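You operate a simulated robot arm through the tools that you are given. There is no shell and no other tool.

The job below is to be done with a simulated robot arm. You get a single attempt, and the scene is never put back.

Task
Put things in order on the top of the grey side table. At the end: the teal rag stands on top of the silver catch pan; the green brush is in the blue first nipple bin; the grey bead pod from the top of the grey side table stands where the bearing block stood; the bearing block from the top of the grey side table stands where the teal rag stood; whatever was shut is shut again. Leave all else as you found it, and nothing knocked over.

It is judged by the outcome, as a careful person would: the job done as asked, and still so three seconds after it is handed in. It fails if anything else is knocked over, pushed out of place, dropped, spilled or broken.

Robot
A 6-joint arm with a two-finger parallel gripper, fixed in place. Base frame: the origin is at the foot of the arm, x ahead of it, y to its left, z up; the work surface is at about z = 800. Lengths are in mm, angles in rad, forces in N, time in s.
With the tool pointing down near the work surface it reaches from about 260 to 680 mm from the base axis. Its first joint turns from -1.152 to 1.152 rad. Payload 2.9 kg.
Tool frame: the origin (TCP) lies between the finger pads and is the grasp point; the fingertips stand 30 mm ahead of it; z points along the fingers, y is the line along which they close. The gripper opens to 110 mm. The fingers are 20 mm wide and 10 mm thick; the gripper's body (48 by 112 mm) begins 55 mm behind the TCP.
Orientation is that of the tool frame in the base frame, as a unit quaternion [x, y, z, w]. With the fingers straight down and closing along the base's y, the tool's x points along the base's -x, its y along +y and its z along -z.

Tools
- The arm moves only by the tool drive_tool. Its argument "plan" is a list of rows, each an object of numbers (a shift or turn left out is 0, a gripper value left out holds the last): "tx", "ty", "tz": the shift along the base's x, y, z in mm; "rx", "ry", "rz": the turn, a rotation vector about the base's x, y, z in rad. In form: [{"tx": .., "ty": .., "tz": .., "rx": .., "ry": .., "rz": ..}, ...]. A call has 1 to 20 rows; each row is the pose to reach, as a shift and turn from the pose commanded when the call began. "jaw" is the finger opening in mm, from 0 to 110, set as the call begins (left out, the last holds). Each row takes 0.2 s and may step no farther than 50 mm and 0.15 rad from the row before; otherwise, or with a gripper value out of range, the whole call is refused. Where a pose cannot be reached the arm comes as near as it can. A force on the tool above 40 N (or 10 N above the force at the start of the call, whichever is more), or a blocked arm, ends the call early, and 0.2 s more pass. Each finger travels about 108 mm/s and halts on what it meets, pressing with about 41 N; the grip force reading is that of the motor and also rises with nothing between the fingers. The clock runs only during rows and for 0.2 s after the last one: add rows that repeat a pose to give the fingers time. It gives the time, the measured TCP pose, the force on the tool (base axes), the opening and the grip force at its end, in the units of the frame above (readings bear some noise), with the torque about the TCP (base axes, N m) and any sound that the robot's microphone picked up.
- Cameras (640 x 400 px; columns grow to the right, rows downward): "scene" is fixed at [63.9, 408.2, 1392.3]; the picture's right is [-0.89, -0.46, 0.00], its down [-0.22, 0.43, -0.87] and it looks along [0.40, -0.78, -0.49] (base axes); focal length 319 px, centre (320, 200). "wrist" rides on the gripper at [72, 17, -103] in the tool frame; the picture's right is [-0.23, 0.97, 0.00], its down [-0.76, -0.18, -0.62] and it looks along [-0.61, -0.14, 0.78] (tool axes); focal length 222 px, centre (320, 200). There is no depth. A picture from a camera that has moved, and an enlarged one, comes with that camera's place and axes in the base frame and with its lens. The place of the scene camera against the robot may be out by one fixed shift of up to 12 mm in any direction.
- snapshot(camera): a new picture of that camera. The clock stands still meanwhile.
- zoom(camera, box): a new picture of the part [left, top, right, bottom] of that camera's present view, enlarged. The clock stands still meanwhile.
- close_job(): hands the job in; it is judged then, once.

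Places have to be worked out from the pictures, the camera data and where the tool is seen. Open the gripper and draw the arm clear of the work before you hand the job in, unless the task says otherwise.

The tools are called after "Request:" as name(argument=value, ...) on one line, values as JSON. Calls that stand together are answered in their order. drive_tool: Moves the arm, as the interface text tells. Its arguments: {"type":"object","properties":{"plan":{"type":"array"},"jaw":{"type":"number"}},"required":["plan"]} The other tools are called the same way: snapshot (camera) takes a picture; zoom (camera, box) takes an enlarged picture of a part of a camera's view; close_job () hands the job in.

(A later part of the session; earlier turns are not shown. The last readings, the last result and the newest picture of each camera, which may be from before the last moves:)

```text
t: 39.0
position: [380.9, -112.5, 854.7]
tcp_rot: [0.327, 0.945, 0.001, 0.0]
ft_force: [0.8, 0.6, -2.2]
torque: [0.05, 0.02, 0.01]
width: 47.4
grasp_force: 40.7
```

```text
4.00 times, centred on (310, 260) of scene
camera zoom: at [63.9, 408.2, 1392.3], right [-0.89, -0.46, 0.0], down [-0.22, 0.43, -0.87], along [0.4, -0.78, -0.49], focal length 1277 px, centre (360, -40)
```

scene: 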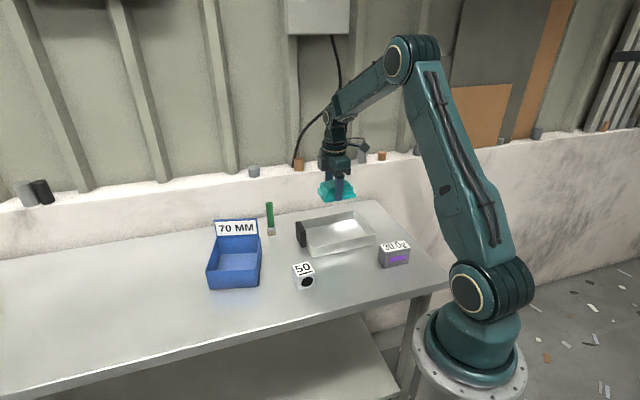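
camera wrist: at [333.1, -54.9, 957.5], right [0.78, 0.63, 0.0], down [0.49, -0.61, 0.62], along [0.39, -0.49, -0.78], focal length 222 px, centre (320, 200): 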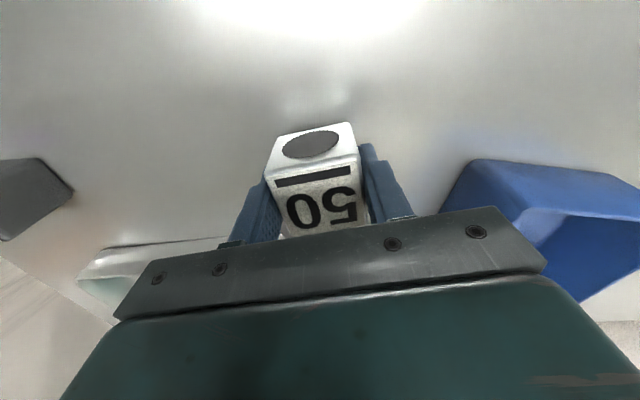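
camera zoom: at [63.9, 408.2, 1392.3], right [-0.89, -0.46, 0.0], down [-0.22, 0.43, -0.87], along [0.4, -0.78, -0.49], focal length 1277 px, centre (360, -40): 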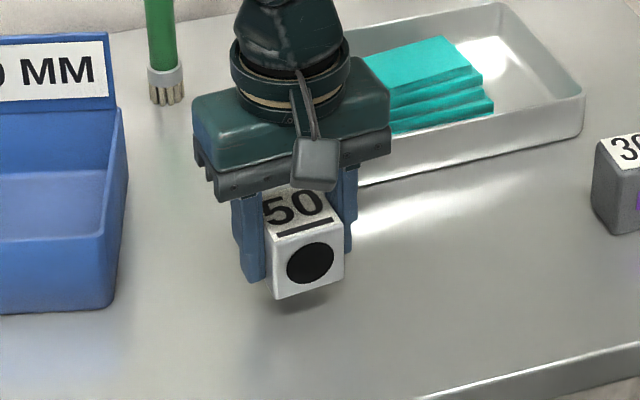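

Block is lifted securely at 47.4 mm. Raising to about z=980 before transit over the bin.

Request:
drive_tool(plan=[{"tz": 4}, {"tz": 12}, {"tz": 24}, {"tz": 39}, {"tz": 55}, {"tz": 71}, {"tz": 87}, {"tz": 102}, {"tz": 114}, {"tz": 122}, {"tz": 126}, {"tz": 126}])

Request:
drive_tool(plan=[{"tx": 3, "ty": 3}, {"tx": 10, "ty": 10}, {"tx": 21, "ty": 21}, {"tx": 36, "ty": 36}, {"tx": 54, "ty": 54}, {"tx": 73, "ty": 73}, {"tx": 92, "ty": 92}, {"tx": 111, "ty": 111}, {"tx": 130, "ty": 130}, {"tx": 149, "ty": 149}, {"tx": 168, "ty": 168}, {"tx": 187, "ty": 187}, {"tx": 205, "ty": 205}, {"tx": 221, "ty": 221}, {"tx": 234, "ty": 234}, {"tx": 243, "ty": 243}, {"tx": 249, "ty": 250}, {"tx": 251, "ty": 252}, {"tx": 251, "ty": 252}])

Request:
snapshot(camera="wrist")

Request:
snapshot(camera="scene")

```text
t: 41.6
position: [381.8, -113.5, 980.5]
tcp_rot: [0.326, 0.945, -0.001, 0.0]
ft_force: [-0.3, 0.0, -2.2]
torque: [0.02, -0.01, 0.03]
width: 47.6
grasp_force: 41.1
```

```text
t: 45.6
position: [632.4, 137.1, 980.1]
tcp_rot: [0.326, 0.945, 0.0, -0.001]
ft_force: [0.2, 0.2, -3.2]
torque: [0.01, -0.02, 0.04]
width: 47.7
grasp_force: 40.9
```

```text
taken
camera wrist: at [585.3, 195.3, 1082.6], right [0.78, 0.63, 0.0], down [0.49, -0.61, 0.62], along [0.39, -0.49, -0.78], focal length 222 px, centre (320, 200)
```

wrist: 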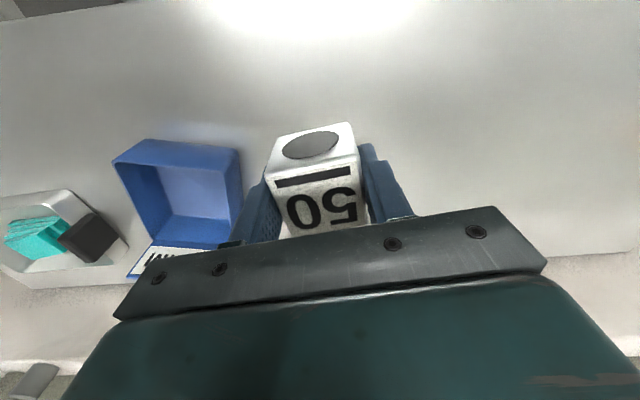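

```text
taken
```

scene: 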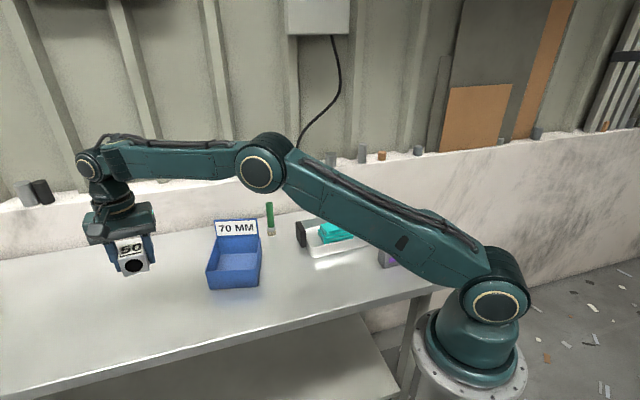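

Above the rag's old spot. Descending to just above the table.

Request:
drive_tool(plan=[{"tx": 1.5, "ty": 2, "tz": -4}, {"tx": 1.5, "ty": 2, "tz": -12}, {"tx": 1.5, "ty": 2, "tz": -25}, {"tx": 1.5, "ty": 2, "tz": -42}, {"tx": 1.5, "ty": 2, "tz": -60}, {"tx": 1.5, "ty": 2, "tz": -78}, {"tx": 1.5, "ty": 2, "tz": -96}, {"tx": 1.5, "ty": 2, "tz": -112}, {"tx": 1.5, "ty": 2, "tz": -125}, {"tx": 1.5, "ty": 2, "tz": -134}, {"tx": 1.5, "ty": 2, "tz": -140}, {"tx": 1.5, "ty": 2, "tz": -143}, {"tx": 1.5, "ty": 2, "tz": -143}])

Request:
drive_tool(plan=[{"tz": -1}, {"tz": -2}, {"tz": -3}, {"tz": -4}, {"tz": -4}])

Request:
zoom(camera="scene", box=[70, 240, 230, 340])

```text
t: 48.4
position: [634.1, 140.0, 836.4]
tcp_rot: [0.327, 0.945, 0.0, 0.0]
ft_force: [0.8, -0.3, -1.5]
torque: [0.03, -0.05, 0.01]
width: 47.6
grasp_force: 41.4
```

```text
t: 49.6
position: [635.3, 139.6, 833.3]
tcp_rot: [0.326, 0.945, 0.0, 0.0]
ft_force: [1.1, -0.4, -0.3]
torque: [-0.02, 0.03, 0.02]
width: 48.0
grasp_force: 40.7
```

```text
4.00 times, centred on (150, 290) of scene
camera zoom: at [63.9, 408.2, 1392.3], right [-0.89, -0.46, 0.0], down [-0.22, 0.43, -0.87], along [0.4, -0.78, -0.49], focal length 1277 px, centre (1000, -160)
```

zoom: 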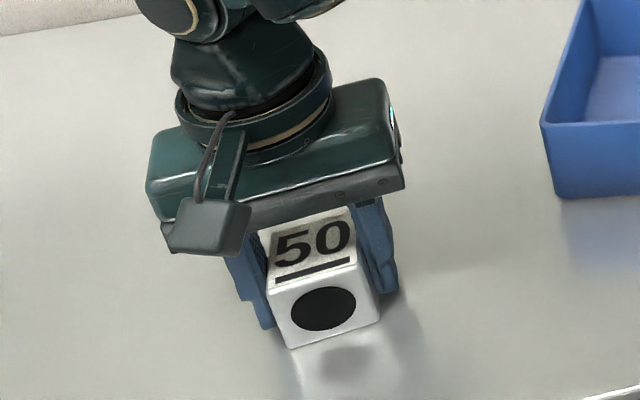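

The block is near contact; nudging down another 1–2 mm to confirm before release.

Request:
drive_tool(plan=[{"tz": -0.5}, {"tz": -1}, {"tz": -1.5}, {"tz": -1.5}])

```text
t: 50.6
position: [634.7, 139.9, 834.2]
tcp_rot: [0.326, 0.945, 0.001, 0.001]
ft_force: [3.3, -0.3, 12.1]
torque: [-0.05, 0.4, -0.02]
width: 47.6
grasp_force: 41.2
```

Contact confirmed at 12 N. Easing back 1 mm, opening to 75, then rising.

Request:
drive_tool(plan=[{"tz": 1}, {"tz": 1}])

Request:
drive_tool(plan=[{"tz": 0}, {"tz": 0}, {"tz": 0}], jaw=75)

Request:
drive_tool(plan=[{"tz": 5}, {"tz": 20}, {"tz": 50}, {"tz": 90}, {"tz": 130}, {"tz": 168}, {"tz": 168}])

Request:
snapshot(camera="wrist")

Request:
zoom(camera="scene", box=[70, 240, 230, 340])

```text
t: 51.2
position: [634.0, 140.3, 834.3]
tcp_rot: [0.327, 0.945, 0.001, 0.0]
ft_force: [3.1, 2.9, 8.3]
torque: [0.0, -0.08, 0.04]
width: 47.4
grasp_force: 40.8
```

```text
t: 52.0
position: [633.3, 139.4, 833.3]
tcp_rot: [0.326, 0.945, 0.0, 0.0]
ft_force: [0.9, 0.2, -0.6]
torque: [0.0, 0.03, 0.01]
width: 75.2
grasp_force: 0.1
```

```text
t: 53.6
position: [632.9, 140.8, 1003.0]
tcp_rot: [0.327, 0.945, -0.001, 0.0]
ft_force: [-1.1, 0.0, -0.9]
torque: [-0.01, 0.0, -0.01]
width: 75.2
grasp_force: 0.0
```

```text
taken
camera wrist: at [587.3, 199.0, 1106.0], right [0.78, 0.63, 0.0], down [0.49, -0.61, 0.62], along [0.39, -0.49, -0.78], focal length 222 px, centre (320, 200)
```

wrist: 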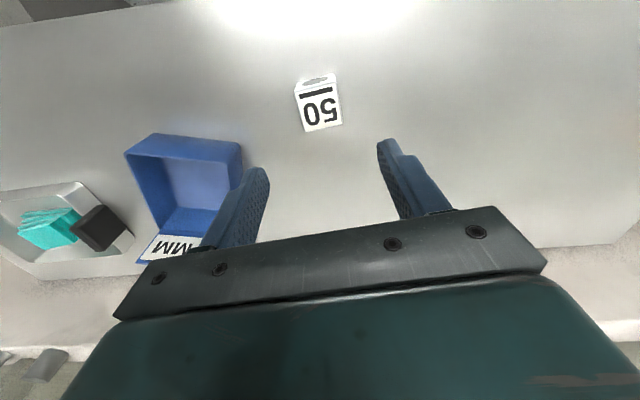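

```text
4.00 times, centred on (150, 290) of scene
camera zoom: at [63.9, 408.2, 1392.3], right [-0.89, -0.46, 0.0], down [-0.22, 0.43, -0.87], along [0.4, -0.78, -0.49], focal length 1277 px, centre (1000, -160)
```

zoom: 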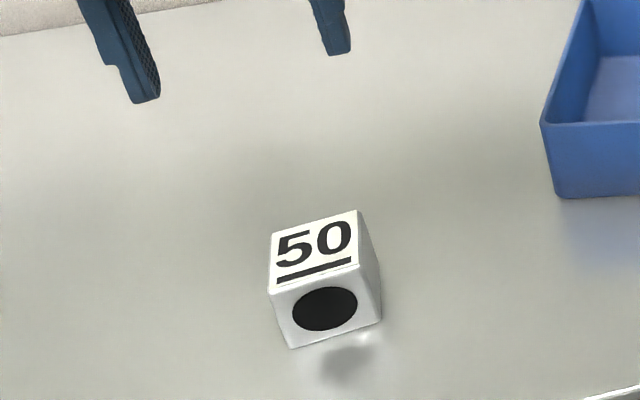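

Block stands on the rag's old spot. Now moving over to the pod (about (215,-280)), turning the tool to yaw ≈0.85.

Request:
drive_tool(plan=[{"tx": -20.9, "ty": -21, "rz": 0.0757}, {"tx": -41.8, "ty": -42, "rz": 0.1515}, {"tx": -62.7, "ty": -63, "rz": 0.227}, {"tx": -83.6, "ty": -84, "rz": 0.303}, {"tx": -104.5, "ty": -105, "rz": 0.3785}, {"tx": -125.4, "ty": -126, "rz": 0.454}, {"tx": -146.3, "ty": -147, "rz": 0.53}, {"tx": -167.2, "ty": -168, "rz": 0.606}, {"tx": -188.1, "ty": -189, "rz": 0.681}, {"tx": -209, "ty": -210, "rz": 0.757}, {"tx": -229.9, "ty": -231, "rz": 0.833}, {"tx": -250.8, "ty": -252, "rz": 0.908}, {"tx": -271.7, "ty": -273, "rz": 0.984}, {"tx": -292.6, "ty": -294, "rz": 1.06}, {"tx": -313.5, "ty": -315, "rz": 1.136}, {"tx": -334.4, "ty": -336, "rz": 1.211}, {"tx": -355.3, "ty": -357, "rz": 1.287}, {"tx": -376.2, "ty": -378, "rz": 1.363}, {"tx": -397.1, "ty": -399, "rz": 1.439}, {"tx": -418, "ty": -420, "rz": 1.515}], jaw=80)

Request:
snapshot(camera="wrist")

Request:
snapshot(camera="scene")

```text
t: 57.8
position: [216.4, -279.6, 1003.3]
tcp_rot: [-0.414, 0.91, 0.0, 0.0]
ft_force: [-0.4, -0.3, -0.1]
torque: [-0.01, -0.01, -0.03]
width: 80.2
grasp_force: 0.0
```

```text
taken
camera wrist: at [156.0, -323.5, 1105.4], right [-0.58, 0.81, 0.0], down [0.64, 0.46, 0.62], along [0.51, 0.36, -0.78], focal length 222 px, centre (320, 200)
```

wrist: 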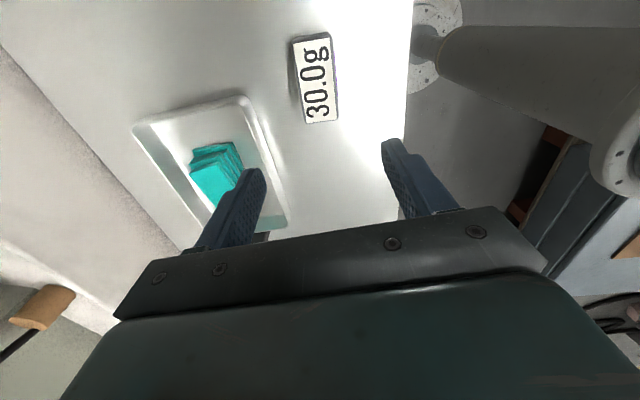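

```text
taken
```

scene: 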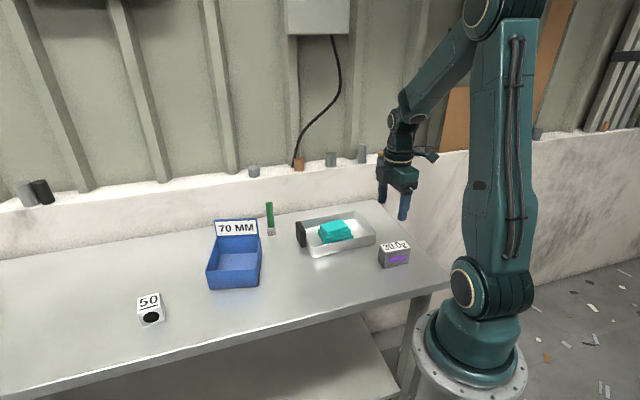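

Pod is well framed; enlarging to measure it.

Request:
zoom(camera="wrist", box=[248, 20, 392, 110])

Request:
zoom(camera="wrist", box=[240, 50, 400, 150])

```text
4.44 times, centred on (320, 65) of wrist
camera zoom: at [156.0, -323.5, 1105.4], right [-0.58, 0.81, 0.0], down [0.64, 0.46, 0.62], along [0.51, 0.36, -0.78], focal length 987 px, centre (320, 800)
```

zoom: 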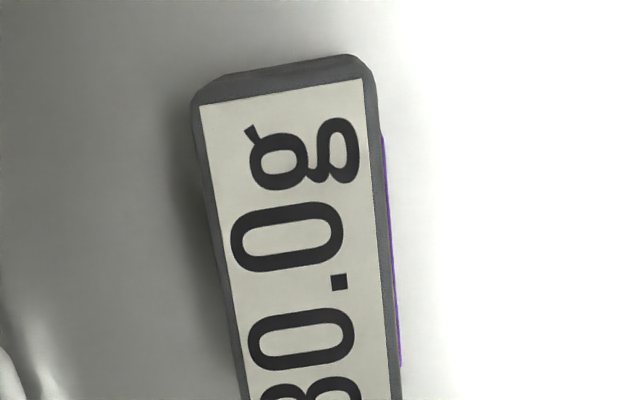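

```text
4.00 times, centred on (320, 100) of wrist
camera zoom: at [156.0, -323.5, 1105.4], right [-0.58, 0.81, 0.0], down [0.64, 0.46, 0.62], along [0.51, 0.36, -0.78], focal length 888 px, centre (320, 600)
```

zoom: 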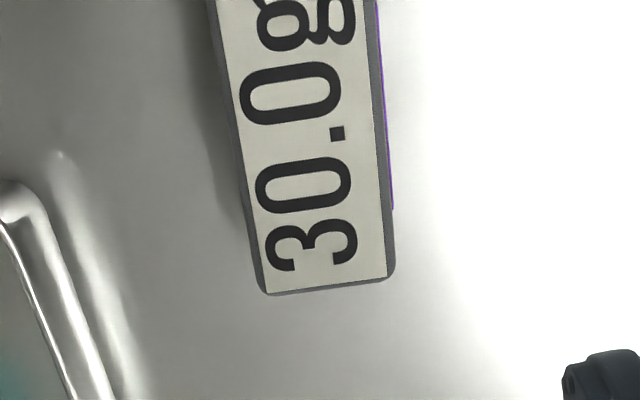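

The pod is about 84×43 mm, centred at (201,-295) with its long side at ~43°. I'll align and lower to about z=920 to check.

Request:
drive_tool(plan=[{"tx": -7, "ty": -7, "tz": -25, "rz": -0.05}, {"tx": -15, "ty": -15.5, "tz": -50, "rz": -0.103}, {"tx": -15, "ty": -15.5, "tz": -75, "rz": -0.103}, {"tx": -15, "ty": -15.5, "tz": -83, "rz": -0.103}, {"tx": -15, "ty": -15.5, "tz": -83, "rz": -0.103}], jaw=72)

Request:
snapshot(camera="wrist")

Request:
zoom(camera="scene", box=[310, 180, 470, 280])

```text
t: 59.0
position: [204.2, -296.3, 916.9]
tcp_rot: [-0.365, 0.931, 0.0, 0.0]
ft_force: [0.0, 0.1, 0.2]
torque: [0.0, 0.01, 0.0]
width: 72.1
grasp_force: 0.0
```

```text
taken
camera wrist: at [137.9, -333.1, 1019.7], right [-0.5, 0.87, 0.0], down [0.68, 0.39, 0.62], along [0.54, 0.31, -0.78], focal length 222 px, centre (320, 200)
```

wrist: 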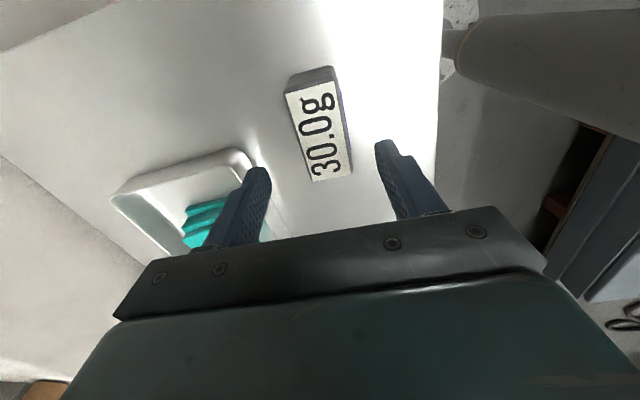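

```text
4.00 times, centred on (390, 230) of scene
camera zoom: at [63.9, 408.2, 1392.3], right [-0.89, -0.46, 0.0], down [-0.22, 0.43, -0.87], along [0.4, -0.78, -0.49], focal length 1277 px, centre (40, 80)
```

zoom: 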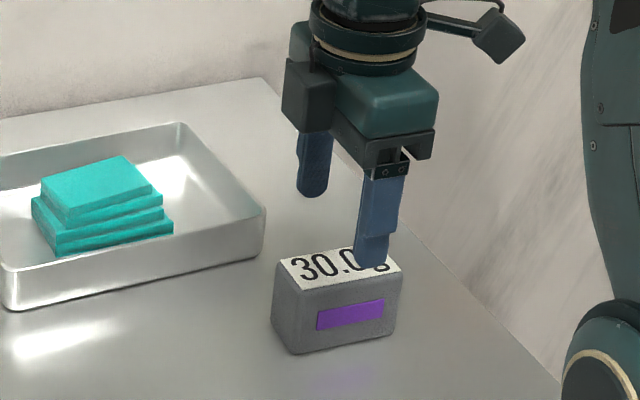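

The pod's top is about z=850 and its centre about (200,-296). Correcting a few mm and descending around it.

Request:
drive_tool(plan=[{"tx": -4.3, "tz": -15}, {"tx": -4.3, "tz": -35}, {"tx": -4.3, "tz": -55}, {"tx": -4.3, "tz": -70}, {"tx": -4.3, "tz": -79}, {"tx": -4.3, "tz": -81}, {"tx": -4.3, "tz": -81}])

Request:
snapshot(camera="wrist")

Request:
zoom(camera="scene", box=[310, 180, 470, 280])

```text
t: 60.6
position: [196.3, -295.0, 836.2]
tcp_rot: [-0.364, 0.931, -0.001, 0.0]
ft_force: [0.2, -0.6, -0.4]
torque: [0.01, -0.02, 0.0]
width: 72.0
grasp_force: 0.0
```

```text
taken
camera wrist: at [132.4, -332.4, 938.4], right [-0.5, 0.87, 0.0], down [0.68, 0.39, 0.62], along [0.54, 0.31, -0.78], focal length 222 px, centre (320, 200)
```

wrist: 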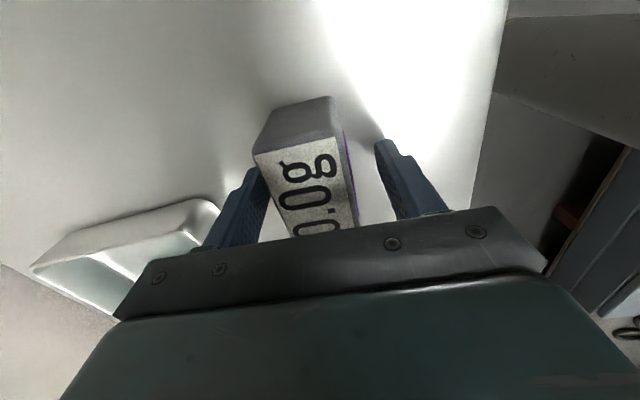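

```text
4.00 times, centred on (390, 230) of scene
camera zoom: at [63.9, 408.2, 1392.3], right [-0.89, -0.46, 0.0], down [-0.22, 0.43, -0.87], along [0.4, -0.78, -0.49], focal length 1277 px, centre (40, 80)
```

zoom: 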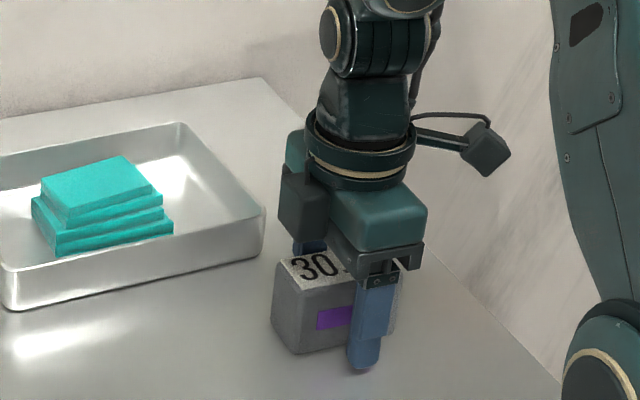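

The grip point is about 7 mm short of the pod's centre along its length. Shifting, then closing.

Request:
drive_tool(plan=[{"tx": 5, "ty": 4.8}, {"tx": 5, "ty": 4.8}])

Request:
drive_tool(plan=[{"tz": 0}, {"tz": 0}, {"tz": 0}, {"tz": 0}], jaw=25)

Request:
drive_tool(plan=[{"tz": 1}, {"tz": 3}, {"tz": 6}, {"tz": 10}, {"tz": 15}, {"tz": 20}, {"tz": 20}])

Request:
snapshot(camera="wrist")

Request:
zoom(camera="scene", box=[310, 180, 470, 280])

```text
t: 61.2
position: [202.4, -290.6, 836.4]
tcp_rot: [-0.366, 0.931, 0.0, 0.0]
ft_force: [0.5, 1.2, -0.3]
torque: [-0.01, -0.01, -0.03]
width: 71.9
grasp_force: 0.0
```

```text
t: 62.2
position: [202.1, -290.8, 836.5]
tcp_rot: [-0.365, 0.931, 0.0, 0.0]
ft_force: [1.7, 0.1, 2.6]
torque: [-0.03, 0.05, 0.04]
width: 39.7
grasp_force: 40.3
```

```text
t: 63.8
position: [201.6, -290.7, 857.6]
tcp_rot: [-0.365, 0.931, 0.0, 0.0]
ft_force: [-0.2, 0.8, -2.2]
torque: [0.01, 0.04, 0.03]
width: 39.5
grasp_force: 40.9
```

```text
taken
camera wrist: at [137.9, -327.1, 959.5], right [-0.5, 0.87, 0.0], down [0.68, 0.39, 0.62], along [0.54, 0.31, -0.78], focal length 222 px, centre (320, 200)
```

wrist: 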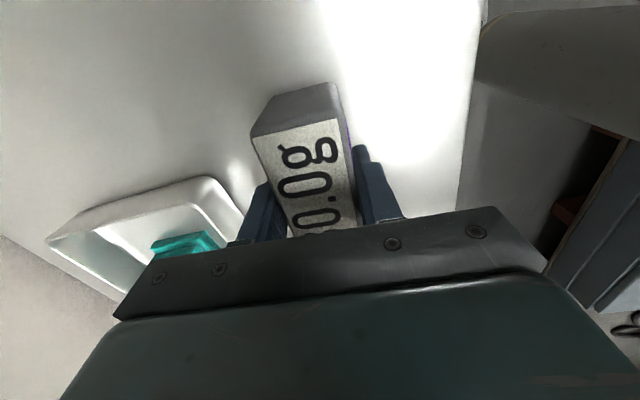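

```text
4.00 times, centred on (390, 230) of scene
camera zoom: at [63.9, 408.2, 1392.3], right [-0.89, -0.46, 0.0], down [-0.22, 0.43, -0.87], along [0.4, -0.78, -0.49], focal length 1277 px, centre (40, 80)
```

zoom: 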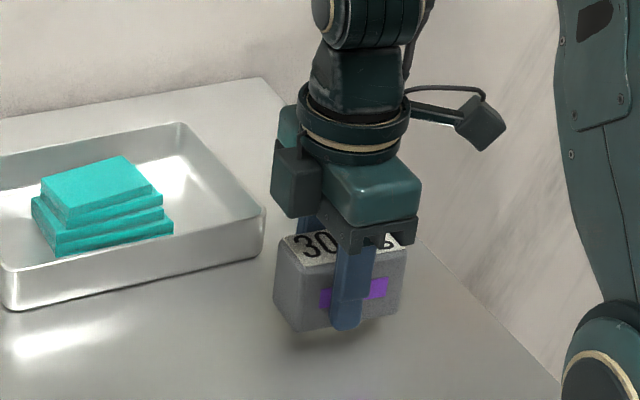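

Pod is lifted, gripped near its middle. Raising a bit more and carrying it to the block's old place (382,-113).

Request:
drive_tool(plan=[{"tz": 4}, {"tz": 12}, {"tz": 24}, {"tz": 38}, {"tz": 52}, {"tz": 62}, {"tz": 69}, {"tz": 72}, {"tz": 72}])

Request:
drive_tool(plan=[{"tx": 2.5, "ty": 2.5}, {"tx": 8, "ty": 8}, {"tx": 17, "ty": 16.8}, {"tx": 29, "ty": 28.6}, {"tx": 43, "ty": 42.4}, {"tx": 58, "ty": 57.2}, {"tx": 74, "ty": 73}, {"tx": 90, "ty": 88.8}, {"tx": 106, "ty": 104.5}, {"tx": 122, "ty": 120.3}, {"tx": 137, "ty": 135}, {"tx": 151, "ty": 149}, {"tx": 163, "ty": 160.7}, {"tx": 172, "ty": 169.6}, {"tx": 178, "ty": 175.5}, {"tx": 180.4, "ty": 177.8}, {"tx": 180.4, "ty": 177.8}])

Request:
snapshot(camera="wrist")

Request:
snapshot(camera="scene")

```text
t: 65.8
position: [202.6, -290.9, 929.2]
tcp_rot: [-0.365, 0.931, 0.0, 0.0]
ft_force: [0.5, 0.1, -2.5]
torque: [0.0, -0.01, 0.02]
width: 39.6
grasp_force: 41.0
```

```text
t: 69.4
position: [382.3, -113.8, 929.2]
tcp_rot: [-0.364, 0.931, 0.0, 0.0]
ft_force: [-0.5, 0.1, -2.6]
torque: [-0.04, -0.05, 0.03]
width: 39.6
grasp_force: 41.3
```

```text
taken
camera wrist: at [317.2, -150.0, 1031.8], right [-0.5, 0.87, 0.0], down [0.68, 0.39, 0.62], along [0.54, 0.31, -0.78], focal length 222 px, centre (320, 200)
```

wrist: 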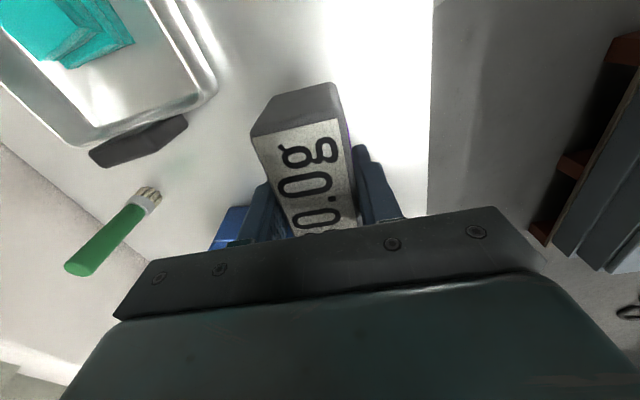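

```text
taken
```

scene: 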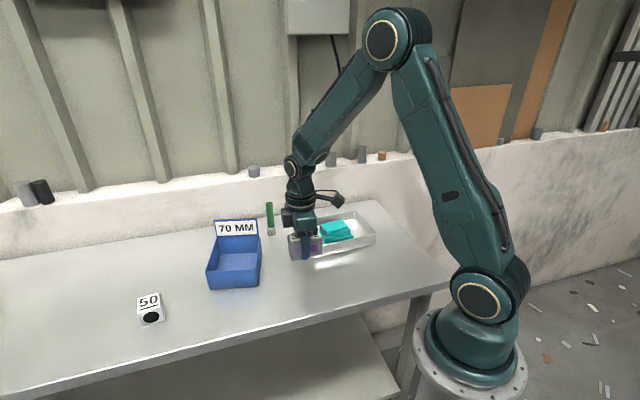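

Pod is above the spot; lowering gently.

Request:
drive_tool(plan=[{"tz": -3}, {"tz": -9}, {"tz": -19}, {"tz": -32}, {"tz": -46}, {"tz": -60}, {"tz": -72}, {"tz": -81}, {"tz": -87}, {"tz": -89.5}, {"tz": -89.5}])

Request:
drive_tool(plan=[{"tz": -1}, {"tz": -2}, {"tz": -3}, {"tz": -3}])

Request:
zoom(camera="scene", box=[230, 210, 390, 310])

```text
t: 71.8
position: [382.1, -114.4, 839.6]
tcp_rot: [-0.364, 0.931, -0.001, 0.0]
ft_force: [-0.4, -0.2, -1.9]
torque: [0.0, -0.02, -0.01]
width: 39.9
grasp_force: 41.5
```

```text
t: 72.8
position: [381.3, -112.3, 837.1]
tcp_rot: [-0.364, 0.931, 0.0, 0.0]
ft_force: [0.4, 0.3, 6.8]
torque: [-0.1, 0.28, 0.01]
width: 39.4
grasp_force: 41.1
```

```text
4.00 times, centred on (310, 260) of scene
camera zoom: at [63.8, 408.2, 1392.3], right [-0.89, -0.46, 0.0], down [-0.22, 0.43, -0.87], along [0.4, -0.78, -0.49], focal length 1277 px, centre (360, -40)
```

zoom: 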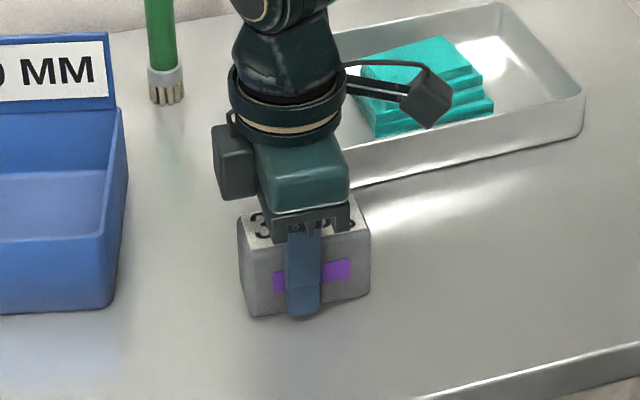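

Contact at about 7 N; easing 0.5 mm, opening to 68, then rising clear.

Request:
drive_tool(plan=[{"tz": 0.6}, {"tz": 0.6}])

Request:
drive_tool(plan=[{"tz": 0}, {"tz": 0}, {"tz": 0}], jaw=68)

Request:
drive_tool(plan=[{"tz": 5}, {"tz": 20}, {"tz": 50}, {"tz": 90}, {"tz": 130}, {"tz": 170}, {"tz": 200}, {"tz": 200}])

Request:
snapshot(camera="wrist")

Request:
snapshot(camera="scene")

```text
t: 73.4
position: [382.1, -112.8, 836.3]
tcp_rot: [-0.365, 0.931, 0.0, 0.0]
ft_force: [-0.1, -0.2, -2.3]
torque: [-0.02, 0.0, 0.02]
width: 39.5
grasp_force: 41.1
```

```text
t: 74.2
position: [381.9, -112.5, 836.0]
tcp_rot: [-0.365, 0.931, 0.0, 0.0]
ft_force: [0.2, -0.4, 0.4]
torque: [0.01, -0.02, 0.04]
width: 68.2
grasp_force: 0.1
```

```text
t: 76.0
position: [382.1, -113.3, 1036.8]
tcp_rot: [-0.365, 0.931, 0.0, 0.0]
ft_force: [-0.1, 1.0, 0.7]
torque: [-0.03, 0.01, 0.02]
width: 68.0
grasp_force: 0.1
```

```text
taken
camera wrist: at [317.1, -149.6, 1140.0], right [-0.5, 0.87, 0.0], down [0.68, 0.39, 0.62], along [0.54, 0.31, -0.78], focal length 222 px, centre (320, 200)
```

wrist: 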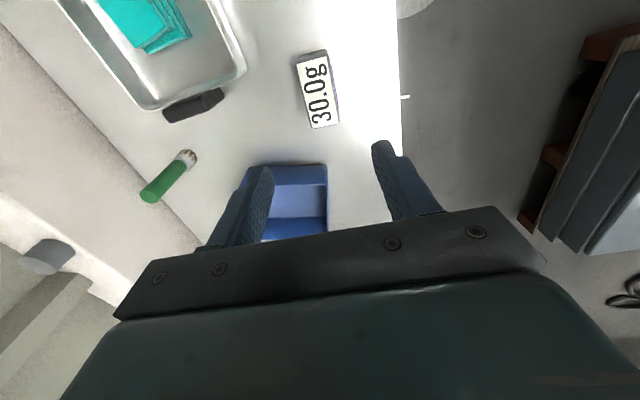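

```text
taken
```

scene: 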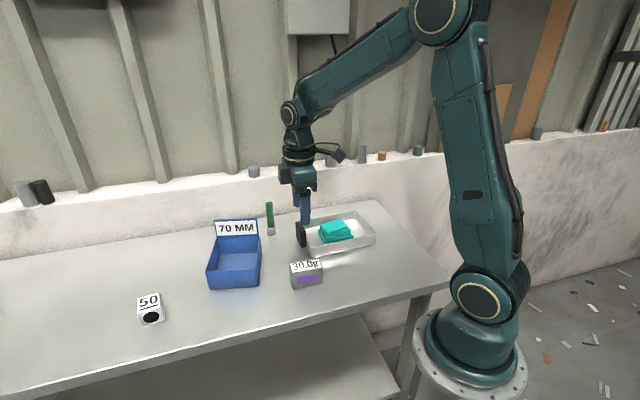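

The pod stands on the block's old spot. Now zooming in on the brush and bin for the last item.

Request:
zoom(camera="wrist", box=[120, 130, 248, 210])

Request:
zoom(camera="scene", box=[190, 190, 310, 265])

```text
5.00 times, centred on (184, 170) of wrist
camera zoom: at [317.1, -149.6, 1140.0], right [-0.5, 0.87, 0.0], down [0.68, 0.39, 0.62], along [0.54, 0.31, -0.78], focal length 1111 px, centre (1000, 350)
```

zoom: 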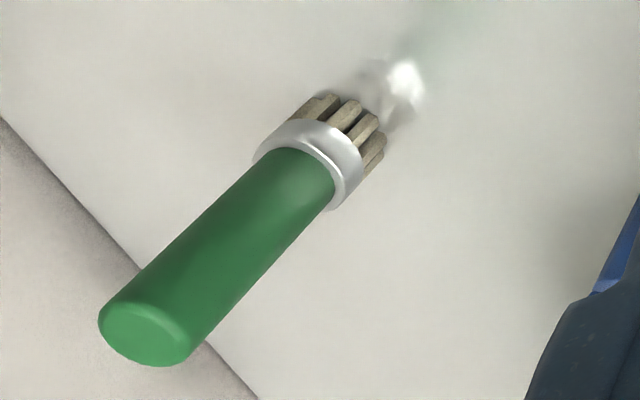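

```text
5.33 times, centred on (250, 228) of scene
camera zoom: at [63.9, 408.2, 1392.3], right [-0.89, -0.46, 0.0], down [-0.22, 0.43, -0.87], along [0.4, -0.78, -0.49], focal length 1702 px, centre (693, 53)
```

zoom: 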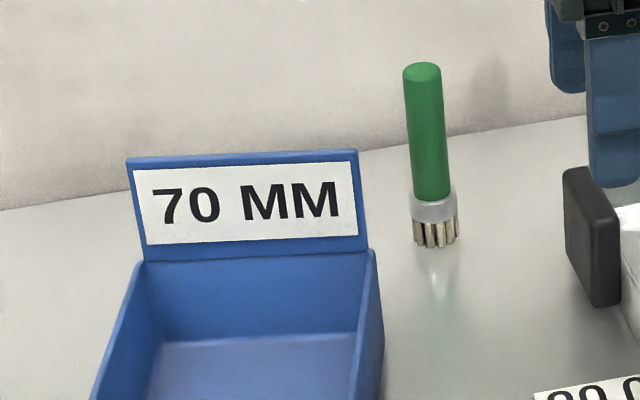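

From here the brush stands upright at about (585,-257) with its top near z=910. I'll hover near it with the tool turned to yaw ≈-0.98, so the gripper's long side stays clear of the wall and later of the bin's label.

Request:
drive_tool(plan=[{"tx": 12, "ty": -7, "rz": -0.13}, {"tx": 25, "ty": -15, "rz": -0.26}, {"tx": 38, "ty": -23, "rz": -0.39}, {"tx": 51, "ty": -31, "rz": -0.52}, {"tx": 64, "ty": -39, "rz": -0.65}, {"tx": 77, "ty": -48, "rz": -0.78}, {"tx": 90, "ty": -56, "rz": -0.91}, {"tx": 103, "ty": -64, "rz": -1.04}, {"tx": 116, "ty": -72, "rz": -1.17}, {"tx": 129, "ty": -80, "rz": -1.3}, {"tx": 142, "ty": -89, "rz": -1.43}, {"tx": 155, "ty": -97, "rz": -1.56}, {"tx": 168, "ty": -105, "rz": -1.69}, {"tx": 178, "ty": -112, "rz": -1.724}, {"tx": 178, "ty": -112, "rz": -1.724}], jaw=60)

Request:
snapshot(camera="wrist")

Request:
snapshot(camera="scene")

```text
t: 79.2
position: [561.3, -225.0, 1036.8]
tcp_rot: [0.47, 0.883, 0.0, 0.0]
ft_force: [-0.6, -0.1, 0.4]
torque: [0.02, -0.02, 0.01]
width: 59.9
grasp_force: 0.0
```

```text
taken
camera wrist: at [534.5, -154.9, 1140.0], right [0.93, 0.36, 0.0], down [0.28, -0.73, 0.62], along [0.22, -0.58, -0.78], focal length 222 px, centre (320, 200)
```

wrist: 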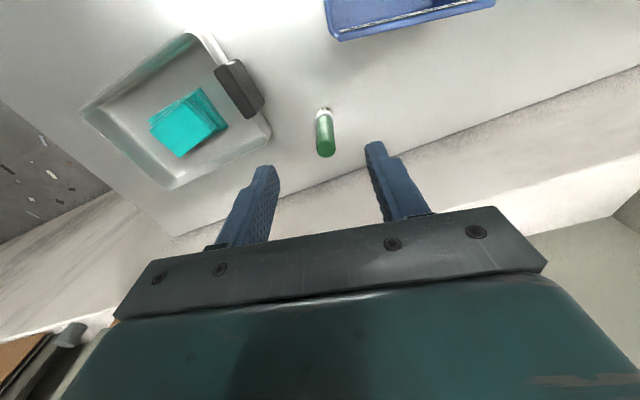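

```text
taken
```

scene: 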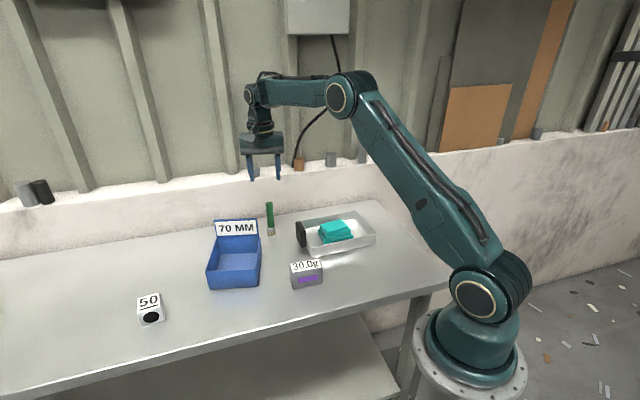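

Brush is right ahead. Enlarging for exact position.

Request:
zoom(camera="wrist", box=[272, 90, 368, 150])

Request:
zoom(camera="wrist", box=[300, 0, 520, 137])

```text
6.67 times, centred on (320, 120) of wrist
camera zoom: at [534.5, -154.9, 1140.0], right [0.93, 0.36, 0.0], down [0.28, -0.73, 0.62], along [0.22, -0.58, -0.78], focal length 1481 px, centre (320, 733)
```

zoom: 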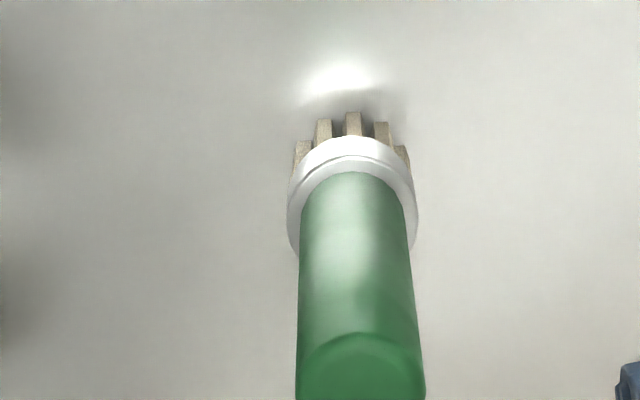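

```text
2.91 times, centred on (410, 68) of wrist
camera zoom: at [534.5, -154.9, 1140.0], right [0.93, 0.36, 0.0], down [0.28, -0.73, 0.62], along [0.22, -0.58, -0.78], focal length 646 px, centre (58, 582)
```

zoom: 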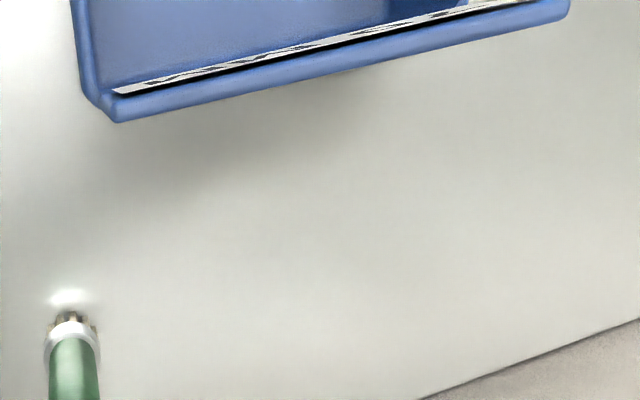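

Brush centre is about (579.5,-256), handle ~22 mm thick. Moving directly over it, stopping with tips just above the handle top.

Request:
drive_tool(plan=[{"tx": 6, "ty": -10}, {"tx": 12, "ty": -20}, {"tx": 18.2, "ty": -31}, {"tx": 18.2, "ty": -31, "tz": -25}, {"tx": 18.2, "ty": -31, "tz": -50}, {"tx": 18.2, "ty": -31, "tz": -75}, {"tx": 18.2, "ty": -31, "tz": -85}, {"tx": 18.2, "ty": -31, "tz": -85}])

Request:
snapshot(camera="wrist")

Request:
zoom(camera="scene", box=[190, 150, 350, 250])

```text
t: 81.0
position: [577.9, -254.9, 952.4]
tcp_rot: [0.469, 0.883, 0.0, -0.001]
ft_force: [-0.1, 0.0, -0.3]
torque: [-0.01, -0.01, 0.0]
width: 59.7
grasp_force: 0.0
```

```text
taken
camera wrist: at [551.7, -185.1, 1054.6], right [0.93, 0.36, 0.0], down [0.28, -0.73, 0.62], along [0.22, -0.58, -0.78], focal length 222 px, centre (320, 200)
```

wrist: 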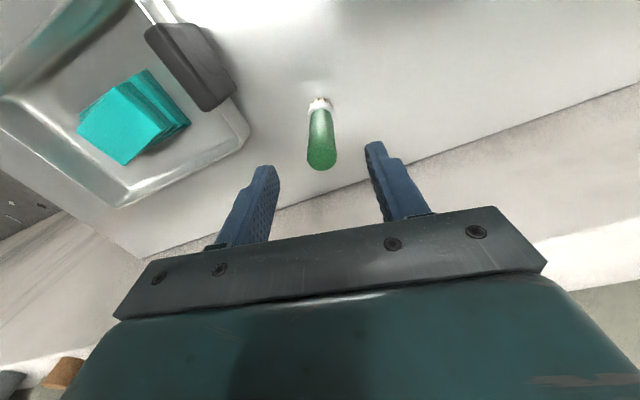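

```text
4.00 times, centred on (270, 200) of scene
camera zoom: at [63.9, 408.2, 1392.3], right [-0.89, -0.46, 0.0], down [-0.22, 0.43, -0.87], along [0.4, -0.78, -0.49], focal length 1277 px, centre (520, 200)
```

zoom: 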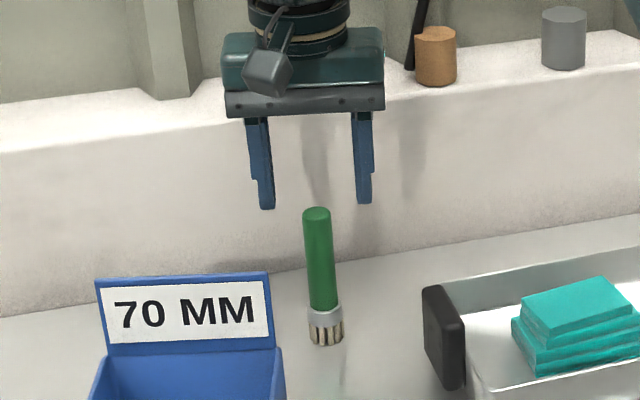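

Brush lies centred between the fingers. Descending to TCP z≈884 and gripping the handle.

Request:
drive_tool(plan=[{"tz": -15}, {"tz": -32}, {"tz": -48}, {"tz": -60}, {"tz": -68}, {"tz": -68}])

Request:
snapshot(camera="wrist")

Request:
zoom(camera="scene", box=[190, 150, 350, 250])

```text
t: 82.4
position: [577.1, -255.6, 884.1]
tcp_rot: [0.468, 0.884, -0.001, 0.0]
ft_force: [0.4, 0.5, 0.4]
torque: [-0.03, 0.02, 0.0]
width: 60.0
grasp_force: 0.0
```

```text
taken
camera wrist: at [551.5, -186.5, 986.2], right [0.93, 0.36, 0.0], down [0.28, -0.73, 0.62], along [0.22, -0.58, -0.78], focal length 222 px, centre (320, 200)
```

wrist: 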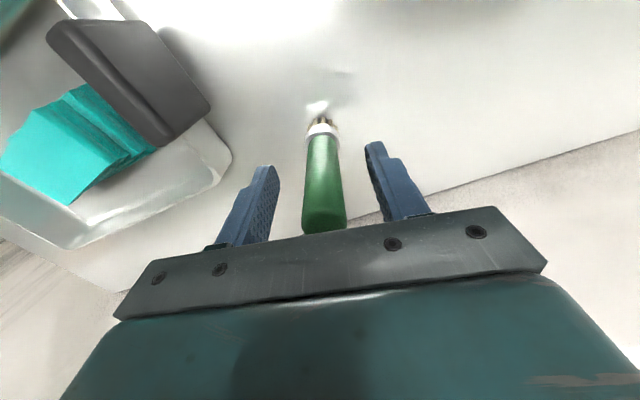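

```text
4.00 times, centred on (270, 200) of scene
camera zoom: at [63.9, 408.2, 1392.3], right [-0.89, -0.46, 0.0], down [-0.22, 0.43, -0.87], along [0.4, -0.78, -0.49], focal length 1277 px, centre (520, 200)
```

zoom: 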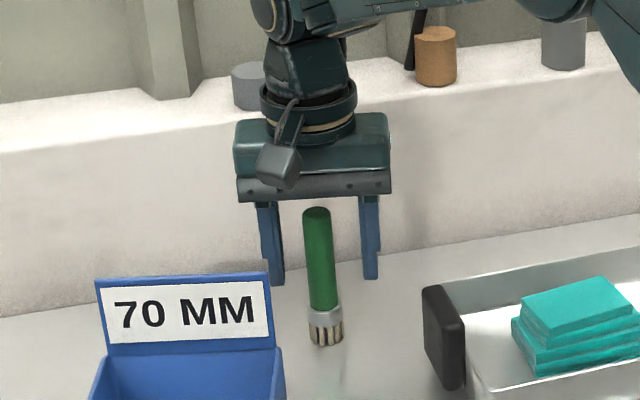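

Centred. Closing on the handle, then lifting slowly.

Request:
drive_tool(plan=[{"tz": 0}, {"tz": 0}, {"tz": 0}, {"tz": 0}], jaw=8)

Request:
drive_tool(plan=[{"tz": 1}, {"tz": 3}, {"tz": 7}, {"tz": 13}, {"tz": 20}, {"tz": 20}])

Request:
snapshot(camera="wrist")

Request:
zoom(camera="scene", box=[190, 150, 350, 250])

```text
t: 83.4
position: [578.6, -256.7, 882.8]
tcp_rot: [0.469, 0.883, 0.0, 0.0]
ft_force: [-0.2, 0.2, -0.1]
torque: [-0.02, 0.0, 0.02]
width: 19.4
grasp_force: 41.1
```

```text
t: 84.8
position: [578.0, -256.4, 902.9]
tcp_rot: [0.469, 0.883, 0.0, 0.0]
ft_force: [-0.8, 0.3, -0.7]
torque: [-0.02, 0.01, -0.02]
width: 19.9
grasp_force: 41.2
```

```text
taken
camera wrist: at [552.2, -186.1, 1006.2], right [0.93, 0.36, 0.0], down [0.28, -0.73, 0.62], along [0.22, -0.58, -0.78], focal length 222 px, centre (320, 200)
```

wrist: 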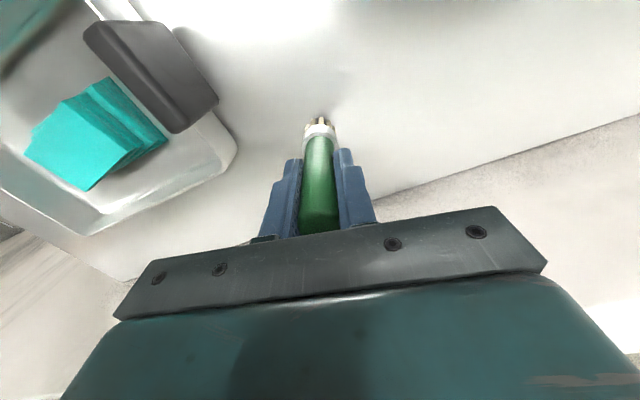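

```text
4.00 times, centred on (270, 200) of scene
camera zoom: at [63.9, 408.2, 1392.3], right [-0.89, -0.46, 0.0], down [-0.22, 0.43, -0.87], along [0.4, -0.78, -0.49], focal length 1277 px, centre (520, 200)
```

zoom: 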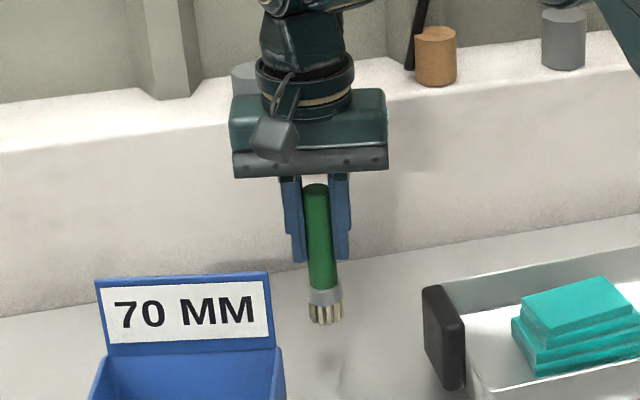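

Brush held at ~19.7 mm. Raising well above the label (bristles to about z=955), then moving over the bin centre near (567,-66).

Request:
drive_tool(plan=[{"tz": 5}, {"tz": 16}, {"tz": 32}, {"tz": 52}, {"tz": 74}, {"tz": 96}, {"tz": 114}, {"tz": 127}, {"tz": 134}, {"tz": 137}, {"tz": 137}])

Request:
drive_tool(plan=[{"tx": 0, "ty": 3}, {"tx": -1, "ty": 11}, {"tx": -1, "ty": 24}, {"tx": -2, "ty": 41}, {"tx": -4, "ty": 61}, {"tx": -5, "ty": 82}, {"tx": -6, "ty": 103}, {"tx": -7, "ty": 124}, {"tx": -8, "ty": 144}, {"tx": -9, "ty": 161}, {"tx": -10, "ty": 175}, {"tx": -11, "ty": 185}, {"tx": -11, "ty": 190}, {"tx": -11, "ty": 190}])

Request:
snapshot(camera="wrist")

Request:
snapshot(camera="scene")

```text
t: 87.2
position: [579.3, -256.0, 1040.2]
tcp_rot: [0.469, 0.883, 0.0, 0.001]
ft_force: [-0.2, 1.6, -0.9]
torque: [0.0, -0.01, -0.01]
width: 19.7
grasp_force: 41.2
```

```text
t: 90.2
position: [568.6, -65.5, 1041.1]
tcp_rot: [0.469, 0.883, 0.0, 0.0]
ft_force: [-0.3, -0.3, -0.7]
torque: [0.0, 0.0, 0.0]
width: 19.5
grasp_force: 41.3
```

```text
taken
camera wrist: at [541.7, 3.5, 1143.6], right [0.93, 0.36, 0.0], down [0.28, -0.73, 0.62], along [0.22, -0.58, -0.78], focal length 222 px, centre (320, 200)
```

wrist: 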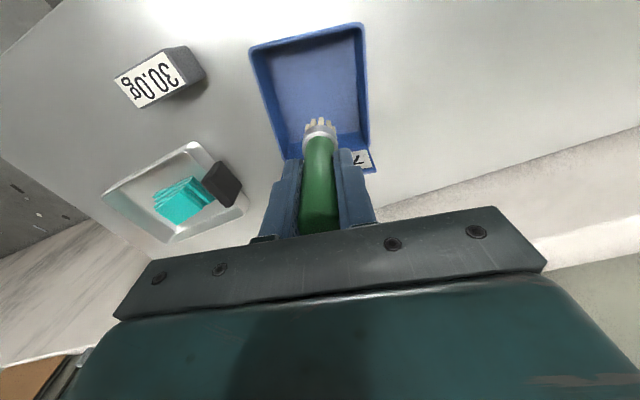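

```text
taken
```

scene: 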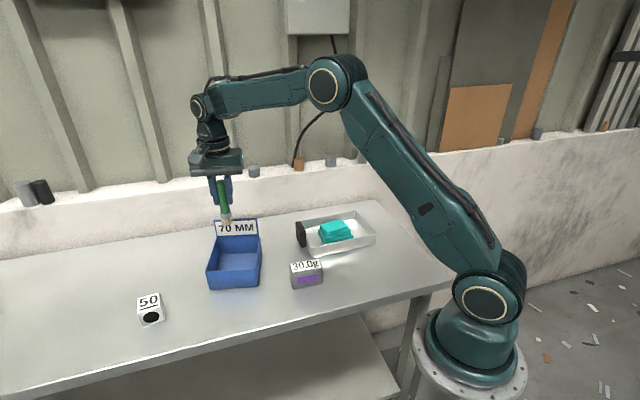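

Projecting straight down, the brush would land near pixel (320,89), around the middle of the bin floor. Enlarging to check.

Request:
zoom(camera="wrist", box=[224, 10, 416, 130])

```text
3.33 times, centred on (320, 70) of wrist
camera zoom: at [541.7, 3.5, 1143.6], right [0.93, 0.36, 0.0], down [0.28, -0.73, 0.62], along [0.22, -0.58, -0.78], focal length 740 px, centre (320, 633)
```

zoom: 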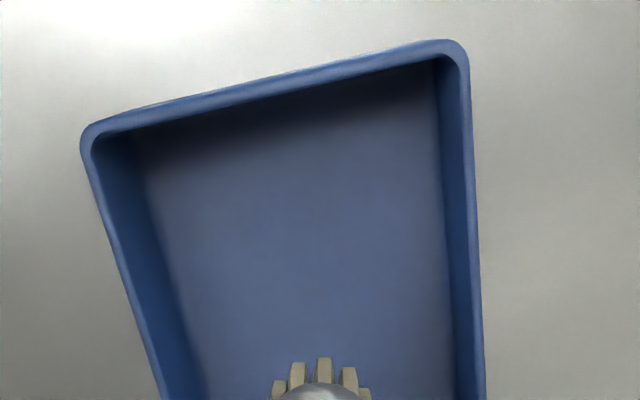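

The landing spot is well inside the floor with clearance all round. Lowering into the bin.

Request:
drive_tool(plan=[{"tz": -4}, {"tz": -13}, {"tz": -27}, {"tz": -44}, {"tz": -62}, {"tz": -80}, {"tz": -98}, {"tz": -115}, {"tz": -130}, {"tz": -141}, {"tz": -147}, {"tz": -149}, {"tz": -149}])

Request:
snapshot(camera="wrist")

Request:
zoom(camera="scene", box=[150, 190, 310, 290])

```text
t: 93.0
position: [566.8, -65.9, 891.5]
tcp_rot: [0.469, 0.883, 0.0, 0.001]
ft_force: [0.2, 0.3, -1.8]
torque: [0.01, 0.0, -0.01]
width: 19.7
grasp_force: 41.0
```

```text
taken
camera wrist: at [540.5, 3.7, 994.1], right [0.93, 0.36, 0.0], down [0.28, -0.73, 0.62], along [0.22, -0.58, -0.78], focal length 222 px, centre (320, 200)
```

wrist: 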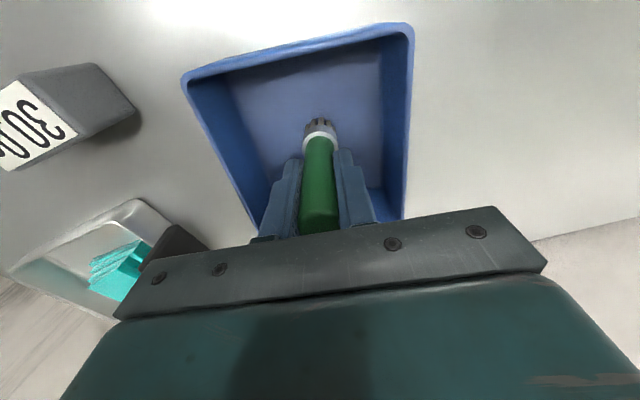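

```text
4.00 times, centred on (230, 240) of scene
camera zoom: at [63.9, 408.2, 1392.3], right [-0.89, -0.46, 0.0], down [-0.22, 0.43, -0.87], along [0.4, -0.78, -0.49], focal length 1277 px, centre (680, 40)
```

zoom: 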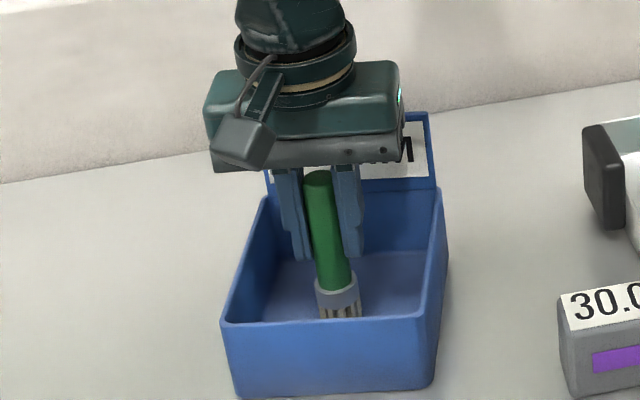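

Brush is upright (its lean matches perspective) and close to the floor. Lowering the last few mm to contact.

Request:
drive_tool(plan=[{"tz": -1}, {"tz": -2}, {"tz": -3}, {"tz": -4}, {"tz": -4}])

```text
t: 94.2
position: [567.8, -64.7, 888.7]
tcp_rot: [0.469, 0.883, 0.001, 0.0]
ft_force: [-2.4, 2.5, 8.2]
torque: [0.14, 0.16, 0.03]
width: 19.5
grasp_force: 41.4
```

Contact at 8 N. Easing 0.7 mm and opening to 46 mm.

Request:
drive_tool(plan=[{"tz": 0.7}, {"tz": 0.7}])

Request:
drive_tool(plan=[{"tz": 0}, {"tz": 0}, {"tz": 0}], jaw=46)

Request:
snapshot(camera="wrist")

Request:
zoom(camera="scene", box=[150, 190, 310, 290])

```text
t: 94.8
position: [569.0, -66.5, 889.5]
tcp_rot: [0.469, 0.883, 0.001, 0.0]
ft_force: [-0.6, 2.2, 9.8]
torque: [0.14, 0.13, 0.02]
width: 19.7
grasp_force: 41.4
```

```text
t: 95.6
position: [569.2, -67.1, 887.2]
tcp_rot: [0.468, 0.884, -0.001, 0.0]
ft_force: [0.0, -0.1, -0.1]
torque: [0.01, -0.01, -0.03]
width: 45.9
grasp_force: 0.0
```

```text
taken
camera wrist: at [541.6, 3.6, 990.7], right [0.93, 0.36, 0.0], down [0.28, -0.73, 0.62], along [0.22, -0.58, -0.78], focal length 222 px, centre (320, 200)
```

wrist: 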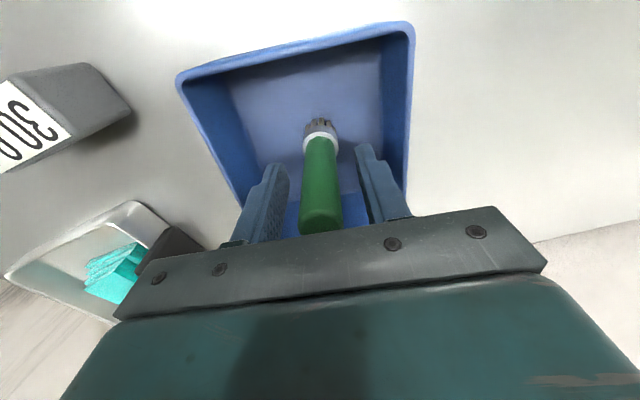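

```text
4.00 times, centred on (230, 240) of scene
camera zoom: at [63.9, 408.2, 1392.3], right [-0.89, -0.46, 0.0], down [-0.22, 0.43, -0.87], along [0.4, -0.78, -0.49], focal length 1277 px, centre (680, 40)
```

zoom: 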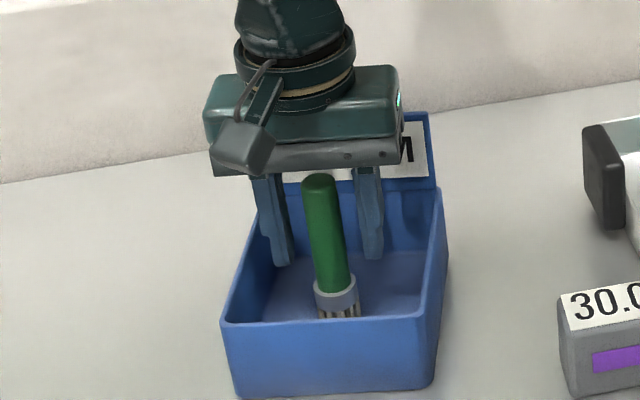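

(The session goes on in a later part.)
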